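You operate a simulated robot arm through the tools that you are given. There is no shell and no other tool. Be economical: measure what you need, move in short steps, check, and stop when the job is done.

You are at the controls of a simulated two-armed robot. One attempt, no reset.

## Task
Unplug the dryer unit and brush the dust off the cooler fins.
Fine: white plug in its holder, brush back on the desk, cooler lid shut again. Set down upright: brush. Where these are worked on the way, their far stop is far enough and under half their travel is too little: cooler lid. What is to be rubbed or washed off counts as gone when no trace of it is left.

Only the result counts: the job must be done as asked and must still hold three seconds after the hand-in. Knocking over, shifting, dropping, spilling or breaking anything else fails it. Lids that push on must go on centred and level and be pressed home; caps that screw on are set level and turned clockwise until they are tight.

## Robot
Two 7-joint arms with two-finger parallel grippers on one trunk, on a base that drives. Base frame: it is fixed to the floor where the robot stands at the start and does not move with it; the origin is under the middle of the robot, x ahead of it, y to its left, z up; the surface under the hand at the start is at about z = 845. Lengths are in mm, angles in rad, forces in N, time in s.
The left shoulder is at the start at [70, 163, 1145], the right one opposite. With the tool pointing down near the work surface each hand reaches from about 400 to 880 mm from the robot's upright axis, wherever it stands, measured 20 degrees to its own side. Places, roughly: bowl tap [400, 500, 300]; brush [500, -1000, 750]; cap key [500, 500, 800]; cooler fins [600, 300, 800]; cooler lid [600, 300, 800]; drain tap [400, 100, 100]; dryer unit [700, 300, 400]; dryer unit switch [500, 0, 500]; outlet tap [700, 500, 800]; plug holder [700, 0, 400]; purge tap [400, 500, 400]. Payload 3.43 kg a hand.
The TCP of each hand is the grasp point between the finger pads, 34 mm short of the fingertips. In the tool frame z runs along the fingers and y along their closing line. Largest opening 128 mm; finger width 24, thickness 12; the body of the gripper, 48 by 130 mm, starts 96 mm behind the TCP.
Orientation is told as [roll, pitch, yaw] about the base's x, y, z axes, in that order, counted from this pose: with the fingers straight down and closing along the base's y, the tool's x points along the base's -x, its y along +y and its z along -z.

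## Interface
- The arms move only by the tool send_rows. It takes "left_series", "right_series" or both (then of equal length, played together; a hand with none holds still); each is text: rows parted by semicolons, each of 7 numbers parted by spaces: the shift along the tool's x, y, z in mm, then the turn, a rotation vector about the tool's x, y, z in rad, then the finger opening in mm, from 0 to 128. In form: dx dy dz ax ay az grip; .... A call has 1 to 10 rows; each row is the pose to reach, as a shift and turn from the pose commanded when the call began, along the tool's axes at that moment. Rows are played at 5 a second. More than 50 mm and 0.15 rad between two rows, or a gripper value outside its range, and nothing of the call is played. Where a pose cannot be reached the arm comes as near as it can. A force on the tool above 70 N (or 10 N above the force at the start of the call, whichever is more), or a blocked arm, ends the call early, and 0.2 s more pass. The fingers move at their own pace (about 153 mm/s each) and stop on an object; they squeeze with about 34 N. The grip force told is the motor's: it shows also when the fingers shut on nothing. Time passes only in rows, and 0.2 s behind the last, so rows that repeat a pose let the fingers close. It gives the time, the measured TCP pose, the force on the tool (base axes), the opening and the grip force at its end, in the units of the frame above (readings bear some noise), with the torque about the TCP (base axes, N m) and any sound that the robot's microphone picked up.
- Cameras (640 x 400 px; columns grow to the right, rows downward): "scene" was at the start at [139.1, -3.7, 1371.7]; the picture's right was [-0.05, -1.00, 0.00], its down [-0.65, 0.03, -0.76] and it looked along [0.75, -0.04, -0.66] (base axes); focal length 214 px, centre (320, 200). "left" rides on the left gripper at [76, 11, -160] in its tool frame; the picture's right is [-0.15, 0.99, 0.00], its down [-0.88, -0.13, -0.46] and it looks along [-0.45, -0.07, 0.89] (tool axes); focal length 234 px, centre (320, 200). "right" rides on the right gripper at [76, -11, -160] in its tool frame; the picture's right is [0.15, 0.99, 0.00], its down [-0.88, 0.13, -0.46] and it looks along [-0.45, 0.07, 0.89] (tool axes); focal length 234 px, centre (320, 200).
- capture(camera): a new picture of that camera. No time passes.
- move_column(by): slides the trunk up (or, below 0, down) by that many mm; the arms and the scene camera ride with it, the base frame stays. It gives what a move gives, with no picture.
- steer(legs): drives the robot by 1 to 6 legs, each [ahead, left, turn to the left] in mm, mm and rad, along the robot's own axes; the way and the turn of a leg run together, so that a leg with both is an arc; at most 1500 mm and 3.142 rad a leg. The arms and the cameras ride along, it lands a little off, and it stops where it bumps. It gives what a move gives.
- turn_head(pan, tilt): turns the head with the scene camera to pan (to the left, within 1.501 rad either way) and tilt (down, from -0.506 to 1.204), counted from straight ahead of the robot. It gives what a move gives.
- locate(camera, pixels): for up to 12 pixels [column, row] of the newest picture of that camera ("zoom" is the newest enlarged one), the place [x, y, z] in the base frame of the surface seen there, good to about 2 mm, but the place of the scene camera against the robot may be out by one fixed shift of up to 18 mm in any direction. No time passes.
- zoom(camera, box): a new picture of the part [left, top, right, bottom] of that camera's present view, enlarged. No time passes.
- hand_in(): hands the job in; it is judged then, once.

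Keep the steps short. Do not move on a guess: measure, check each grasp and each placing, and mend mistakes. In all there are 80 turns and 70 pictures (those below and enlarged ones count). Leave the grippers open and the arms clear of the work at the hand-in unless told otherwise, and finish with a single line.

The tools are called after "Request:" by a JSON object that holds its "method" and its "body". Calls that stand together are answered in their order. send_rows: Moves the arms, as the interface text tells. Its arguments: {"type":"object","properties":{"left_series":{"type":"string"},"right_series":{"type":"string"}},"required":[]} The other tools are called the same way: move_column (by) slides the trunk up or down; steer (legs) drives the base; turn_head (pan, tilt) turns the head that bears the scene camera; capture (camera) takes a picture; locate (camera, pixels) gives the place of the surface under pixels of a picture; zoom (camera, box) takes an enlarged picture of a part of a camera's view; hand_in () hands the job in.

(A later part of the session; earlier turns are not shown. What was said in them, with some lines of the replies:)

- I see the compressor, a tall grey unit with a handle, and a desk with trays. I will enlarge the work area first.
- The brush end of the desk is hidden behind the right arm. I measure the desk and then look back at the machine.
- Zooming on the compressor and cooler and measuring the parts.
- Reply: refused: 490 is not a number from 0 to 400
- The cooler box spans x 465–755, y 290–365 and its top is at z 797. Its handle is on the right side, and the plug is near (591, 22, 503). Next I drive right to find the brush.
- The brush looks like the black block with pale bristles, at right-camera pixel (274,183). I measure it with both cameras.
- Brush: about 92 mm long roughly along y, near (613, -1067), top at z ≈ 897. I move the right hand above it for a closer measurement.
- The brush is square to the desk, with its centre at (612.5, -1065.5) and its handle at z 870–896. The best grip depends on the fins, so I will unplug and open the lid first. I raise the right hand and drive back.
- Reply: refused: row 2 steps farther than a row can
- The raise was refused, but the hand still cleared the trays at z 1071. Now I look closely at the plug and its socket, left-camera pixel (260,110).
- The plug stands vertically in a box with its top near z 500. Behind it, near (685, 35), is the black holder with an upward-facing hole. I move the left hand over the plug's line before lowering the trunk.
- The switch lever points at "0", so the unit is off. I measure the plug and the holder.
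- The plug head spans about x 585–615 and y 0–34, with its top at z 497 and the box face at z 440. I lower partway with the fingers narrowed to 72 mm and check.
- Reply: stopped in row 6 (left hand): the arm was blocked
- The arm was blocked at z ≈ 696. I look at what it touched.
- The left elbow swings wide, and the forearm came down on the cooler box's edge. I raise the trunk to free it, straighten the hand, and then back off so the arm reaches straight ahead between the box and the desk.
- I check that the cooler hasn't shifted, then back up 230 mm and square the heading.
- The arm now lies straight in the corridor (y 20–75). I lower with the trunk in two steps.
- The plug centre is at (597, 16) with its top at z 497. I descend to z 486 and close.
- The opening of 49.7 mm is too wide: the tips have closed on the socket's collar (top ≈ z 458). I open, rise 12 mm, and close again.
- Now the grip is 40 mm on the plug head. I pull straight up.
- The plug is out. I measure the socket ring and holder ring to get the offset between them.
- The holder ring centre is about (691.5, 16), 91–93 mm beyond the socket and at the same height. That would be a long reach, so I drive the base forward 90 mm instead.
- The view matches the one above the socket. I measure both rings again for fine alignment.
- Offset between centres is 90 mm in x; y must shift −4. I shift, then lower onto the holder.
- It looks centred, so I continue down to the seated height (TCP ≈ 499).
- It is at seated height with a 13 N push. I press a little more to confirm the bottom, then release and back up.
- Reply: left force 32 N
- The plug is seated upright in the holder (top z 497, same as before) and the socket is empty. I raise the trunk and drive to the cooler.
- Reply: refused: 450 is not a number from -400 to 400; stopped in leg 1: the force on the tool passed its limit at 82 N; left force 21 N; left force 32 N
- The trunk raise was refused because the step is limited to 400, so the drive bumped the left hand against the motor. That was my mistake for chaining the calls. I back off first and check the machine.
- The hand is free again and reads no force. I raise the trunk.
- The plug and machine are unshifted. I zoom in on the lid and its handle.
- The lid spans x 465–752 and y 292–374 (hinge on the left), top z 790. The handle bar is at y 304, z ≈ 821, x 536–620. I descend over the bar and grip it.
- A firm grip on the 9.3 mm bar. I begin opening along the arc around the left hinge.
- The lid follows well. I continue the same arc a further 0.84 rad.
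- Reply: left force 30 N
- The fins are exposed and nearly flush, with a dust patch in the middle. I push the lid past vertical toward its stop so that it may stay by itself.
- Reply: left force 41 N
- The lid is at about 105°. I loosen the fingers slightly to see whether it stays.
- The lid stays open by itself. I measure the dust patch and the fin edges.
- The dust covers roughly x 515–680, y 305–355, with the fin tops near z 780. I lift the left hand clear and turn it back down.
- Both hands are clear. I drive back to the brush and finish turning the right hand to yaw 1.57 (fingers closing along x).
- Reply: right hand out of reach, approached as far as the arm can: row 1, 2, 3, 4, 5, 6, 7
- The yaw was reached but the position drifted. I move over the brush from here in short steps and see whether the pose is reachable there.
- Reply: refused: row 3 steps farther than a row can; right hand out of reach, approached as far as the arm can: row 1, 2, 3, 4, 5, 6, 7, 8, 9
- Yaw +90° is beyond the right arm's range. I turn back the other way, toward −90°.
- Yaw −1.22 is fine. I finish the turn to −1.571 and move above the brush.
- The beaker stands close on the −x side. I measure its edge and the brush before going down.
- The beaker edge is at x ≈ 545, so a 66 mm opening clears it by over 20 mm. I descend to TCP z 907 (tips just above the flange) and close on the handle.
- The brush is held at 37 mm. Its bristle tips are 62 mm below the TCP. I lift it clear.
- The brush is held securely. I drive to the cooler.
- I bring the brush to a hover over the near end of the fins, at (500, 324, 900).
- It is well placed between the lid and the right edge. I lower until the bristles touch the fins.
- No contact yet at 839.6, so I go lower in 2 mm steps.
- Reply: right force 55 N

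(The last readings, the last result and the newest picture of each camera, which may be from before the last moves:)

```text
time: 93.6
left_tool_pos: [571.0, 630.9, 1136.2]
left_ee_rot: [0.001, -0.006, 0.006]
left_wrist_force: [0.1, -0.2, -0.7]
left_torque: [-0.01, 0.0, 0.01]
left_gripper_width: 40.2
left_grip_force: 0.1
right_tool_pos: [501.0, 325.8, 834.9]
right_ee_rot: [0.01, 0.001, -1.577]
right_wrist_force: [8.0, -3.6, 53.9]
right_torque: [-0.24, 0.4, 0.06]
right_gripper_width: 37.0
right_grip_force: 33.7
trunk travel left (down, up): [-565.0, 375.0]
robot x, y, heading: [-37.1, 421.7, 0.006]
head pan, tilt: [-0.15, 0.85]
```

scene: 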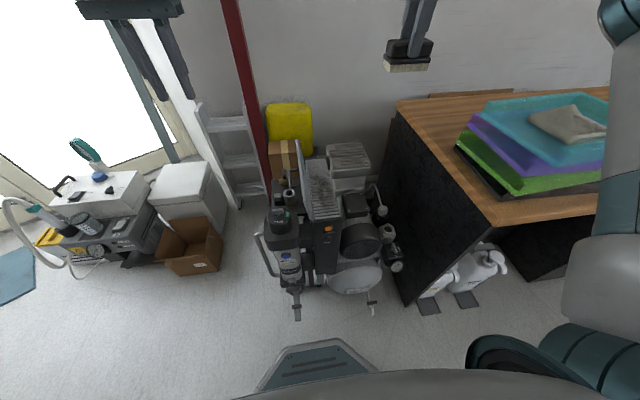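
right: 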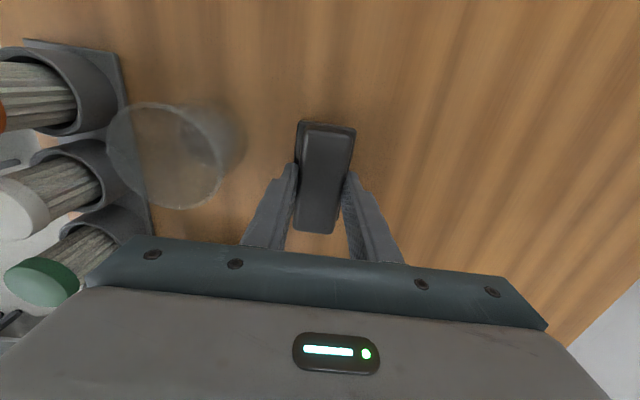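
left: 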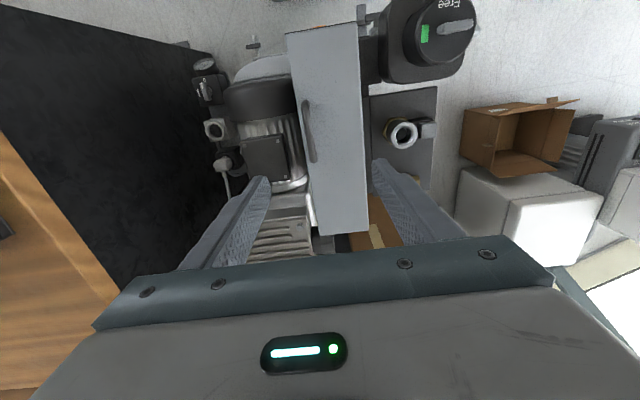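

Contact is at about z 837 with 54 N now. I ease up 4 mm to a light press and stroke along x to 700.

Request:
{"method": "send_rows", "body": {"right_series": "0 0 -4 0 0 0 15; 0 30 -4 0 0 0 15; 0 60 -4 0 0 0 15; 0 90 -4 0 0 0 15; 0 120 -4 0 0 0 15; 0 150 -4 0 0 0 15; 0 180 -4 0 0 0 15; 0 205 -4 0 0 0 15; 0 205 -4 0 0 0 15"}}

Request:
{"method": "zoom", "body": {"camera": "scene", "box": [270, 130, 370, 230]}}

```text
time: 95.6
left_tool_pos: [571.5, 630.0, 1134.7]
left_ee_rot: [0.001, -0.003, 0.005]
left_wrist_force: [1.1, 0.1, 0.4]
left_torque: [-0.02, -0.01, 0.0]
left_gripper_width: 39.9
left_grip_force: 0.2
right_tool_pos: [706.3, 324.0, 837.4]
right_ee_rot: [0.004, -0.003, -1.578]
right_wrist_force: [-3.3, 0.9, 14.0]
right_torque: [0.09, 0.31, 0.05]
right_gripper_width: 37.0
right_grip_force: 34.0
trunk travel left (down, up): [-565.0, 375.0]
robot x, y, heading: [-35.1, 424.8, -0.003]
head pan, tilt: [-0.15, 0.85]
```

```text
4.00 times, centred on (320, 180) of scene
```

zoom: 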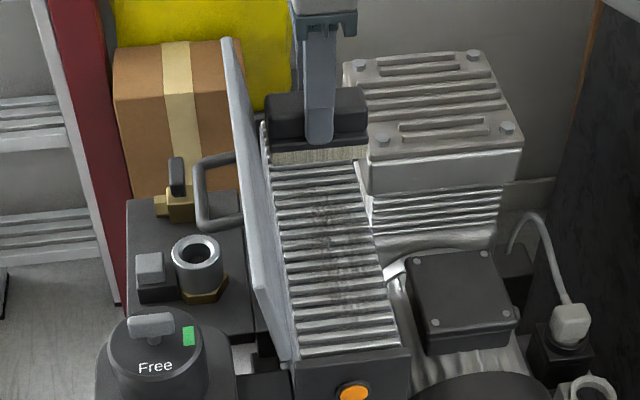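

14 N and the dust is fading, but traces remain. I do another stroke back and forth, pressing 1 mm more.

Request:
{"method": "send_rows", "body": {"right_series": "0 -40 1 0 0 0 15; 0 -80 1 0 0 0 15; 0 -120 1 0 0 0 15; 0 -160 1 0 0 0 15; 0 -200 1 0 0 0 15; 0 -160 1 0 0 0 15; 0 -120 1 0 0 0 15; 0 -80 1 0 0 0 15; 0 -40 1 0 0 0 15; 0 0 1 0 0 0 15"}}

```text
time: 97.8
left_tool_pos: [570.6, 629.9, 1134.4]
left_ee_rot: [-0.002, -0.004, 0.004]
left_wrist_force: [0.2, 0.6, -0.3]
left_torque: [-0.04, 0.02, -0.01]
left_gripper_width: 40.2
left_grip_force: 0.1
right_tool_pos: [706.5, 323.1, 836.8]
right_ee_rot: [0.003, -0.001, -1.575]
right_wrist_force: [-4.5, 0.9, 13.8]
right_torque: [0.16, 0.41, 0.02]
right_gripper_width: 36.9
right_grip_force: 34.0
trunk travel left (down, up): [-565.0, 375.0]
robot x, y, heading: [-33.5, 422.6, -0.003]
head pan, tilt: [-0.15, 0.85]
```

Request:
{"method": "send_rows", "body": {"right_series": "0 -40 1 0 0 0 15; 0 -80 1 0 0 0 15; 0 -120 1 0 0 0 15; 0 -160 1 0 0 0 15; 0 -200 1 0 0 0 15; 0 -160 1 0 0 0 15; 0 -120 1 0 0 0 15; 0 -80 1 0 0 0 15; 0 -40 1 0 0 0 15; 0 0 1 0 0 0 15"}}

Request:
{"method": "zoom", "body": {"camera": "scene", "box": [300, 150, 350, 220]}}

```text
time: 100.0
left_tool_pos: [569.1, 630.3, 1135.7]
left_ee_rot: [0.0, -0.005, 0.007]
left_wrist_force: [-0.6, 0.2, 0.9]
left_torque: [-0.02, -0.01, 0.0]
left_gripper_width: 39.6
left_grip_force: 0.1
right_tool_pos: [706.0, 324.2, 836.8]
right_ee_rot: [0.005, -0.002, -1.576]
right_wrist_force: [-7.6, 1.0, 21.8]
right_torque: [0.29, 0.66, 0.06]
right_gripper_width: 37.1
right_grip_force: 34.3
trunk travel left (down, up): [-565.0, 375.0]
robot x, y, heading: [-28.8, 422.7, -0.004]
head pan, tilt: [-0.15, 0.85]
```

```text
5.71 times, centred on (325, 185) of scene
```

zoom: 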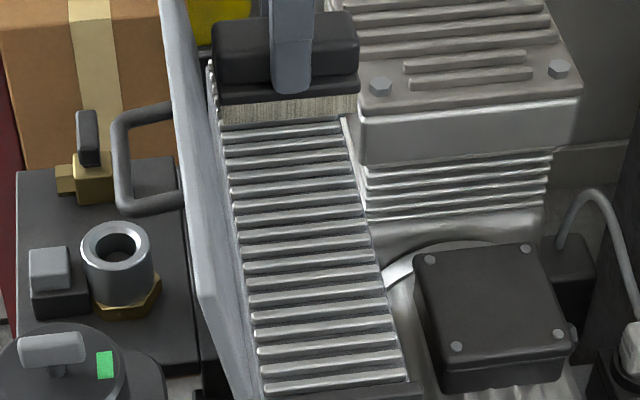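

The fins look clean. One last back stroke for safety, then I lift off and check.

Request:
{"method": "send_rows", "body": {"right_series": "0 -40 1 0 0 0 15; 0 -80 1 0 0 0 15; 0 -120 1 0 0 0 15; 0 -160 1 0 0 0 15; 0 -200 1 0 0 0 15; 0 -200 -40 0 0 0 15; -20 -200 -85 0 0 0 15; -60 -190 -110 0 0 0 15; -105 -180 -125 0 0 0 15; -150 -170 -140 0 0 0 15"}}

Request:
{"method": "zoom", "body": {"camera": "scene", "box": [290, 150, 350, 220]}}

Request:
{"method": "send_rows", "body": {"right_series": "0 20 -45 0 0 0 15; 0 40 -90 0 0 0 15; 0 60 -135 0 0 0 15; 0 80 -180 0 0 0 15; 0 100 -215 0 0 0 15"}}

```text
time: 102.2
left_tool_pos: [573.9, 628.1, 1133.0]
left_ee_rot: [0.002, -0.001, 0.004]
left_wrist_force: [0.4, 0.3, -0.7]
left_torque: [0.01, 0.0, 0.0]
left_gripper_width: 40.2
left_grip_force: 0.0
right_tool_pos: [536.0, 173.2, 975.1]
right_ee_rot: [0.003, 0.003, -1.576]
right_wrist_force: [0.5, -0.8, -1.0]
right_torque: [0.04, 0.01, -0.02]
right_gripper_width: 36.9
right_grip_force: 33.6
trunk travel left (down, up): [-565.0, 375.0]
robot x, y, heading: [-28.4, 423.7, -0.003]
head pan, tilt: [-0.15, 0.85]
```

```text
5.71 times, centred on (320, 185) of scene
```

zoom: 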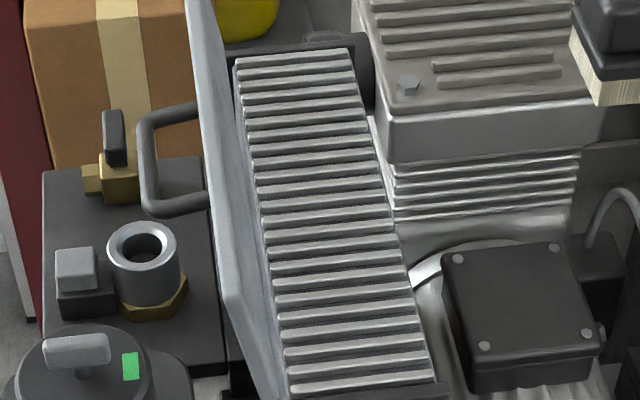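

```text
time: 103.4
left_tool_pos: [572.4, 630.5, 1133.7]
left_ee_rot: [-0.001, -0.003, 0.005]
left_wrist_force: [-0.3, -0.5, -0.6]
left_torque: [-0.04, -0.02, -0.02]
left_gripper_width: 39.8
left_grip_force: 0.0
right_tool_pos: [635.7, 173.4, 1189.7]
right_ee_rot: [0.003, -0.002, -1.576]
right_wrist_force: [-1.3, 1.3, -0.2]
right_torque: [0.02, -0.04, 0.03]
right_gripper_width: 37.4
right_grip_force: 34.0
trunk travel left (down, up): [-565.0, 375.0]
robot x, y, heading: [-35.1, 424.2, 0.004]
head pan, tilt: [-0.15, 0.85]
```

All dust is gone. While the right hand holds the brush high, I close the lid with the left hand from here. I measure the nearby valve and move the closed left fingers to the outside of the lid at x ≈ 650.

Request:
{"method": "locate", "body": {"camera": "zoom", "pixels": [[87, 115], [95, 190], [150, 120], [165, 210], [205, 60], [235, 290], [70, 180], [75, 340], [238, 65]]}}

Request:
{"method": "send_rows", "body": {"left_series": "-9.75 -23.75 29 0 0 0 0; -19.5 -47.5 58 0 0 0 0; -29.3 -71 88 0 0 0 0; -39 -95 117 0 0 0 0; -48.8 -119 147 0 0 0 0; -58.5 -142.5 176 0 0 0 0; -68 -166 206 0 0 0 0; -78 -190 235 0 0 0 0; -78 -190 235 0 0 0 0"}}

Request:
{"method": "zoom", "body": {"camera": "scene", "box": [240, 110, 380, 230]}}

```text
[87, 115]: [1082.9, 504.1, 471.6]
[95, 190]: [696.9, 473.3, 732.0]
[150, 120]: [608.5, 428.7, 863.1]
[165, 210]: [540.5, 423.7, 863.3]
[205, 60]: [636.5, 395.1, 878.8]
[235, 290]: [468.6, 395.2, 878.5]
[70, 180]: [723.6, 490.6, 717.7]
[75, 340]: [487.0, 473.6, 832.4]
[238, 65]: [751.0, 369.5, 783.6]
```

```text
time: 105.4
left_tool_pos: [652.3, 439.7, 897.7]
left_ee_rot: [0.0, -0.004, 0.007]
left_wrist_force: [-0.3, -0.9, 0.6]
left_torque: [-0.03, -0.01, 0.04]
left_gripper_width: 0.2
left_grip_force: 32.8
right_tool_pos: [635.9, 174.9, 1189.6]
right_ee_rot: [0.002, 0.001, -1.578]
right_wrist_force: [-0.3, 0.0, -1.0]
right_torque: [-0.02, -0.05, 0.01]
right_gripper_width: 37.1
right_grip_force: 33.5
trunk travel left (down, up): [-565.0, 375.0]
robot x, y, heading: [-31.5, 426.3, -0.002]
head pan, tilt: [-0.15, 0.85]
```

```text
3.33 times, centred on (310, 170) of scene
```

zoom: 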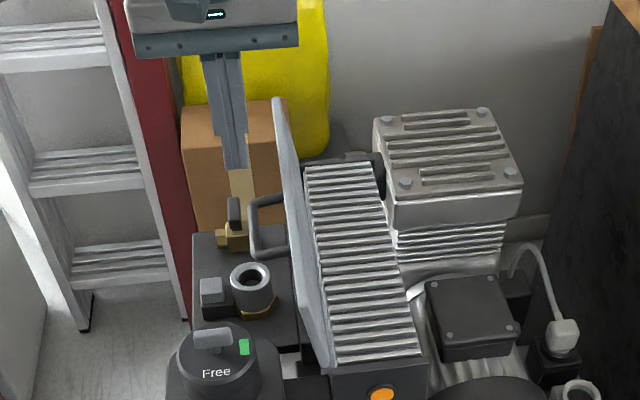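

The fingers are outside the lid (its top edge is at y ≈ 395, z ≈ 871) and clear of the handle. I lower 28 mm and push the lid gently to the right.

Request:
{"method": "send_rows", "body": {"left_series": "0 0 14 0 0 0 0; 0 -10 28 0 0 0 0; 0 -25 28 0 0 0 0; 0 -38 28 0 0 0 0; 0 -48 28 0 0 0 0; 0 -58 28 0 0 0 0; 0 -68 28 0 0 0 0; 0 -78 28 0 0 0 0; 0 -90 28 0 0 0 0; 0 -102 28 0 0 0 0"}}

Request:
{"method": "zoom", "body": {"camera": "scene", "box": [240, 110, 380, 230]}}

```text
time: 107.6
left_tool_pos: [654.2, 336.1, 870.6]
left_ee_rot: [0.003, -0.002, 0.006]
left_wrist_force: [-0.7, 0.1, 0.1]
left_torque: [0.04, -0.04, -0.01]
left_gripper_width: 0.0
left_grip_force: 33.2
right_tool_pos: [636.0, 171.5, 1188.1]
right_ee_rot: [0.0, -0.001, -1.578]
right_wrist_force: [0.0, -0.3, -0.9]
right_torque: [-0.02, 0.02, -0.02]
right_gripper_width: 37.0
right_grip_force: 34.4
trunk travel left (down, up): [-565.0, 375.0]
robot x, y, heading: [-34.4, 424.1, -0.003]
head pan, tilt: [-0.15, 0.85]
```

```text
3.33 times, centred on (310, 170) of scene
```

zoom: 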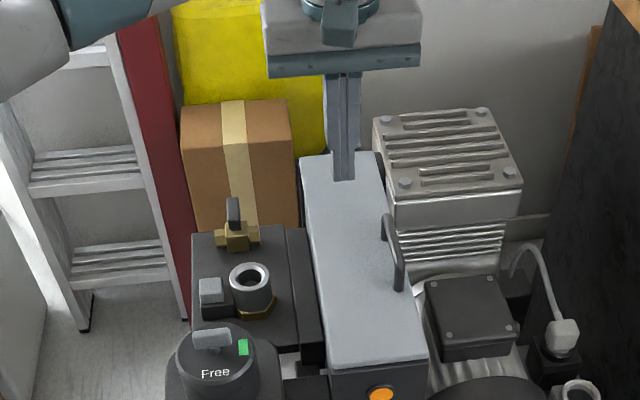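

The lid has come down. I press on it near the right edge to make sure it is home, then retract upward.

Request:
{"method": "send_rows", "body": {"left_series": "0 -20 20 0 0 0 0; 0 -24 38 0 0 0 0; 0 -24 43 0 0 0 0; 0 -24 46 0 0 0 0; 0 -24 48 0 0 0 0"}}

Request:
{"method": "send_rows", "body": {"left_series": "0 0 -45 0 0 0 0; 0 20 -90 0 0 0 20; 0 40 -130 0 0 0 40; 0 60 -170 0 0 0 40; 0 90 -205 0 0 0 40; 0 120 -240 0 0 0 40; 0 150 -275 0 0 0 40; 0 180 -305 0 0 0 40"}}

Request:
{"method": "zoom", "body": {"camera": "scene", "box": [240, 110, 380, 230]}}

Request:
{"method": "locate", "body": {"camera": "zoom", "pixels": [[315, 170], [375, 170], [335, 355], [420, 350], [345, 250], [400, 300]]}}

```text
time: 108.8
left_tool_pos: [654.1, 314.4, 824.1]
left_ee_rot: [0.0, -0.004, 0.005]
left_wrist_force: [0.8, -0.2, 5.7]
left_torque: [0.02, 0.03, -0.05]
left_gripper_width: 0.1
left_grip_force: 32.8
right_tool_pos: [633.9, 174.1, 1189.8]
right_ee_rot: [0.001, 0.0, -1.577]
right_wrist_force: [-0.6, 0.2, -1.3]
right_torque: [-0.01, 0.01, -0.01]
right_gripper_width: 37.2
right_grip_force: 34.2
trunk travel left (down, up): [-565.0, 375.0]
robot x, y, heading: [-31.0, 422.1, 0.002]
head pan, tilt: [-0.15, 0.85]
```

```text
time: 110.6
left_tool_pos: [650.7, 494.8, 1128.4]
left_ee_rot: [0.0, -0.002, 0.003]
left_wrist_force: [-0.5, 0.5, 0.1]
left_torque: [-0.04, -0.02, 0.01]
left_gripper_width: 40.0
left_grip_force: 0.1
right_tool_pos: [634.9, 173.1, 1188.8]
right_ee_rot: [0.0, -0.001, -1.577]
right_wrist_force: [0.1, 0.6, -0.3]
right_torque: [-0.02, 0.03, 0.01]
right_gripper_width: 37.3
right_grip_force: 33.9
trunk travel left (down, up): [-565.0, 375.0]
robot x, y, heading: [-35.3, 425.6, 0.001]
head pan, tilt: [-0.15, 0.85]
```

```text
3.33 times, centred on (310, 170) of scene
```

zoom: 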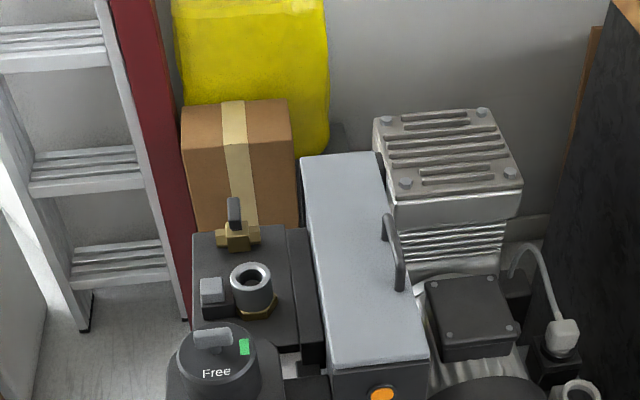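

```text
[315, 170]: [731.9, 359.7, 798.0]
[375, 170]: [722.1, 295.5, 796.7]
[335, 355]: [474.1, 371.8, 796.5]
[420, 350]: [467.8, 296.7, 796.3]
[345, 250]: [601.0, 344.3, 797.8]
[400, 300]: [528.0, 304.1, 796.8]
```

The lid lies level at its original height, so it is shut. I drive back to set the brush down.

Request:
{"method": "steer", "body": {"legs": [[0, -1230, 0]]}}

Request:
{"method": "turn_head", "body": {"pan": -0.4, "tilt": 0.75}}

Request:
{"method": "capture", "body": {"camera": "right"}}

```text
time: 116.8
left_tool_pos: [652.0, -742.0, 1127.7]
left_ee_rot: [0.001, -0.002, 0.007]
left_wrist_force: [-0.1, -0.2, -0.2]
left_torque: [0.02, 0.01, -0.02]
left_gripper_width: 39.9
left_grip_force: 0.0
right_tool_pos: [636.8, -1062.7, 1189.0]
right_ee_rot: [0.002, 0.0, -1.575]
right_wrist_force: [0.1, 0.4, -1.0]
right_torque: [0.0, -0.01, 0.03]
right_gripper_width: 37.1
right_grip_force: 34.1
trunk travel left (down, up): [-565.0, 375.0]
robot x, y, heading: [-32.6, -813.8, -0.0]
head pan, tilt: [-0.15, 0.85]
```

```text
time: 117.6
left_tool_pos: [651.6, -740.9, 1128.0]
left_ee_rot: [0.001, -0.002, 0.003]
left_wrist_force: [0.0, 0.6, -0.3]
left_torque: [0.01, 0.0, 0.03]
left_gripper_width: 39.9
left_grip_force: 0.1
right_tool_pos: [637.1, -1062.1, 1188.5]
right_ee_rot: [0.002, 0.001, -1.576]
right_wrist_force: [-0.2, 0.1, 0.0]
right_torque: [-0.01, 0.05, 0.0]
right_gripper_width: 37.2
right_grip_force: 33.9
trunk travel left (down, up): [-565.0, 375.0]
robot x, y, heading: [-30.8, -814.8, 0.001]
head pan, tilt: [-0.4, 0.75]
```

```text
7 pictures are left
```

right: 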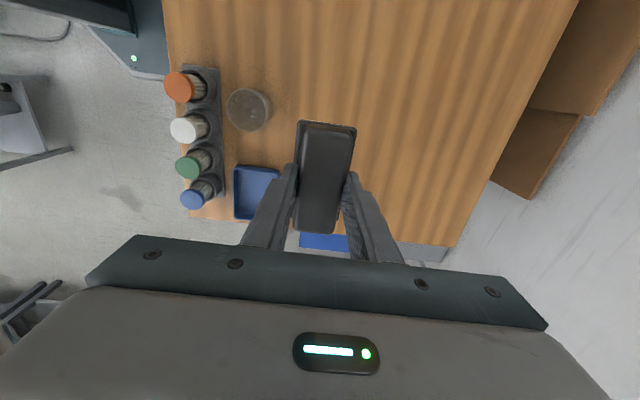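

The spot below at (637, -1062) is free desk. I lower to just above it.

Request:
{"method": "send_rows", "body": {"right_series": "0 0 45 0 0 0 15; 0 0 90 0 0 0 15; 0 0 135 0 0 0 15; 0 0 180 0 0 0 15; 0 0 220 0 0 0 15; 0 0 250 0 0 0 15; 0 0 268 0 0 0 15; 0 0 276 0 0 0 15; 0 0 276 0 0 0 15"}}

Request:
{"method": "send_rows", "body": {"right_series": "0 0 2 0 0 0 15; 0 0 4 0 0 0 15; 0 0 5 0 0 0 15; 0 0 5 0 0 0 15"}}

```text
time: 119.6
left_tool_pos: [652.7, -741.4, 1128.0]
left_ee_rot: [0.0, -0.002, 0.005]
left_wrist_force: [-1.0, 0.1, -0.6]
left_torque: [0.03, 0.01, 0.01]
left_gripper_width: 39.9
left_grip_force: 0.0
right_tool_pos: [636.7, -1061.8, 912.5]
right_ee_rot: [0.002, 0.001, -1.576]
right_wrist_force: [0.1, 0.0, -1.5]
right_torque: [0.0, -0.02, 0.02]
right_gripper_width: 37.2
right_grip_force: 34.0
trunk travel left (down, up): [-565.0, 375.0]
robot x, y, heading: [-34.0, -811.6, 0.005]
head pan, tilt: [-0.4, 0.75]
```

```text
time: 120.6
left_tool_pos: [652.1, -741.7, 1127.8]
left_ee_rot: [0.001, -0.001, 0.007]
left_wrist_force: [0.6, 0.2, 0.4]
left_torque: [0.0, -0.03, -0.01]
left_gripper_width: 39.9
left_grip_force: 0.1
right_tool_pos: [637.4, -1061.9, 907.8]
right_ee_rot: [0.003, 0.0, -1.574]
right_wrist_force: [0.0, -0.6, -1.1]
right_torque: [0.0, -0.04, 0.0]
right_gripper_width: 37.2
right_grip_force: 34.1
trunk travel left (down, up): [-565.0, 375.0]
robot x, y, heading: [-34.1, -812.6, -0.001]
head pan, tilt: [-0.4, 0.75]
```

No touch yet at 907.8. I go 1 mm at a time.

Request:
{"method": "send_rows", "body": {"right_series": "0 0 1 0 0 0 15; 0 0 2 0 0 0 15; 0 0 3 0 0 0 15; 0 0 3 0 0 0 15"}}

```text
time: 121.6
left_tool_pos: [652.3, -741.4, 1127.7]
left_ee_rot: [-0.001, -0.002, 0.007]
left_wrist_force: [0.5, -0.7, 0.6]
left_torque: [0.0, -0.02, 0.0]
left_gripper_width: 40.0
left_grip_force: 0.1
right_tool_pos: [636.9, -1061.6, 904.7]
right_ee_rot: [0.0, -0.002, -1.577]
right_wrist_force: [-0.4, 0.8, 0.1]
right_torque: [0.03, 0.02, 0.02]
right_gripper_width: 37.1
right_grip_force: 34.1
trunk travel left (down, up): [-565.0, 375.0]
robot x, y, heading: [-33.0, -813.5, 0.004]
head pan, tilt: [-0.4, 0.75]
```

Request:
{"method": "send_rows", "body": {"right_series": "0 0 1 0 0 0 15; 0 0 2 0 0 0 15; 0 0 3 0 0 0 15; 0 0 3 0 0 0 15"}}

Request:
{"method": "zoom", "body": {"camera": "scene", "box": [270, 130, 390, 230]}}

```text
time: 122.6
left_tool_pos: [652.2, -740.7, 1127.6]
left_ee_rot: [0.0, -0.003, 0.004]
left_wrist_force: [-0.4, 0.3, -0.9]
left_torque: [-0.01, 0.01, 0.03]
left_gripper_width: 40.0
left_grip_force: 0.0
right_tool_pos: [637.4, -1063.2, 903.6]
right_ee_rot: [0.006, 0.0, -1.577]
right_wrist_force: [7.1, -2.4, 20.6]
right_torque: [-0.15, 0.13, 0.05]
right_gripper_width: 37.3
right_grip_force: 33.3
trunk travel left (down, up): [-565.0, 375.0]
robot x, y, heading: [-33.0, -816.5, 0.002]
head pan, tilt: [-0.4, 0.75]
```

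```text
4.00 times, centred on (330, 180) of scene
```

zoom: 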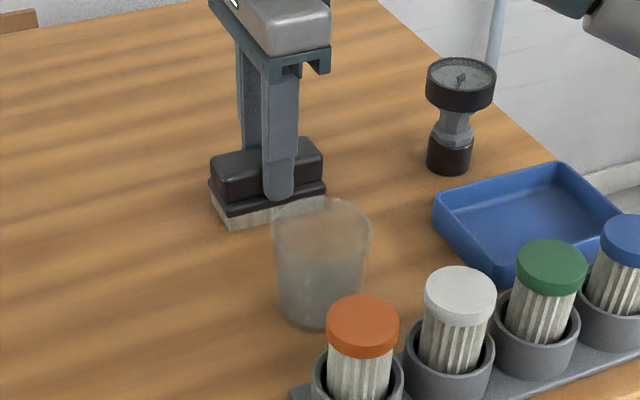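

The brush stands on the desk with 20 N under it. I ease off, open, and rise.

Request:
{"method": "send_rows", "body": {"right_series": "0 0 -2 0 0 0 15; 0 0 -2 0 0 0 66; 0 0 -2 0 0 0 66; 0 0 -30 0 0 0 66; 0 0 -75 0 0 0 66; 0 0 -120 0 0 0 66; 0 0 -165 0 0 0 66; 0 0 -210 0 0 0 100; 0 0 -250 0 0 0 100; 0 0 -250 0 0 0 100"}}

Request:
{"method": "zoom", "body": {"camera": "scene", "box": [270, 130, 390, 230]}}

Request:
{"method": "locate", "body": {"camera": "zoom", "pixels": [[235, 165], [300, 160], [265, 165], [250, 175], [200, 250]]}}

```text
time: 124.8
left_tool_pos: [652.2, -742.1, 1128.9]
left_ee_rot: [0.001, -0.001, 0.003]
left_wrist_force: [-0.2, -0.3, 0.0]
left_torque: [0.01, 0.03, 0.01]
left_gripper_width: 39.5
left_grip_force: 0.1
right_tool_pos: [637.3, -1061.3, 1151.8]
right_ee_rot: [-0.001, 0.0, -1.576]
right_wrist_force: [0.1, -0.5, -0.4]
right_torque: [0.0, -0.02, -0.02]
right_gripper_width: 100.0
right_grip_force: 0.1
trunk travel left (down, up): [-565.0, 375.0]
robot x, y, heading: [-33.8, -811.8, 0.002]
head pan, tilt: [-0.4, 0.75]
```

```text
4.00 times, centred on (330, 180) of scene
```

zoom: 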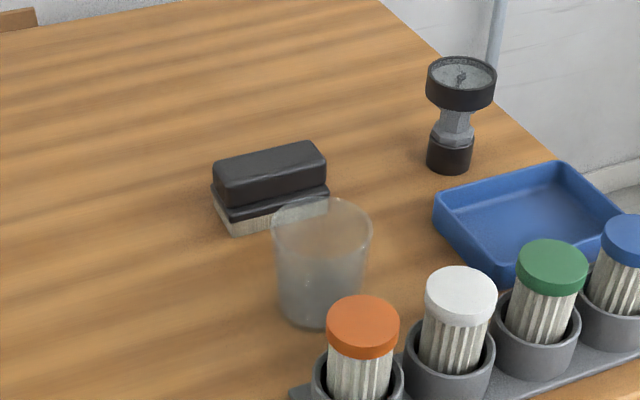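

```text
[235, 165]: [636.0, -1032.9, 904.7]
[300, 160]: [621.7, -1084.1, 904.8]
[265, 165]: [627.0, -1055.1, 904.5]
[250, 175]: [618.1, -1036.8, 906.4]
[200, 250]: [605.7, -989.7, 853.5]
```

The brush stands upright on the desk and nothing else was disturbed. I open the left gripper fully and take a last look at the cooler and plug.

Request:
{"method": "send_rows", "body": {"left_series": "0 0 0 0 0 0 120; 0 0 0 0 0 0 120"}}

Request:
{"method": "turn_head", "body": {"pan": 0.95, "tilt": 0.45}}

Request:
{"method": "capture", "body": {"camera": "scene"}}

```text
time: 125.4
left_tool_pos: [652.3, -741.1, 1127.8]
left_ee_rot: [0.0, -0.001, 0.006]
left_wrist_force: [0.4, -0.3, -0.1]
left_torque: [-0.01, 0.01, 0.01]
left_gripper_width: 120.0
left_grip_force: 0.1
right_tool_pos: [636.7, -1062.8, 1152.4]
right_ee_rot: [0.002, 0.0, -1.577]
right_wrist_force: [-0.9, -0.5, -0.2]
right_torque: [-0.02, 0.05, -0.01]
right_gripper_width: 100.0
right_grip_force: 0.1
trunk travel left (down, up): [-565.0, 375.0]
robot x, y, heading: [-32.5, -811.9, 0.002]
head pan, tilt: [-0.4, 0.75]
```

```text
time: 126.9
left_tool_pos: [652.5, -741.3, 1127.3]
left_ee_rot: [0.001, -0.002, 0.004]
left_wrist_force: [0.1, -0.2, 1.2]
left_torque: [-0.05, -0.02, 0.03]
left_gripper_width: 120.2
left_grip_force: 0.1
right_tool_pos: [637.5, -1061.4, 1151.6]
right_ee_rot: [0.001, 0.001, -1.576]
right_wrist_force: [0.6, -0.8, -0.7]
right_torque: [-0.01, 0.01, 0.0]
right_gripper_width: 100.3
right_grip_force: 0.0
trunk travel left (down, up): [-565.0, 375.0]
robot x, y, heading: [-31.2, -813.4, -0.001]
head pan, tilt: [0.949, 0.45]
```

```text
4 pictures are left
```

scene: 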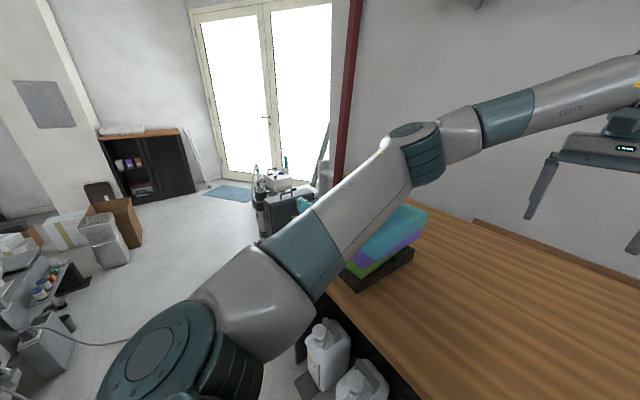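

The arm blocks most of the view of the machine. The lid (level, z 797) and the plug (in the holder, top z 497) were checked earlier, the brush stands on the desk, and both grippers are open and clear. I hand in.

Request:
{"method": "hand_in", "body": {}}

```text
The job is handed in.
```

The dryer is unplugged with its white plug in the holder, the cooler fins are brushed clean, the lid is shut and the brush stands upright on the desk; on the way my arm touched the cooler box once and my hand bumped the motor once (82 N), and measurements afterwards showed nothing had moved.
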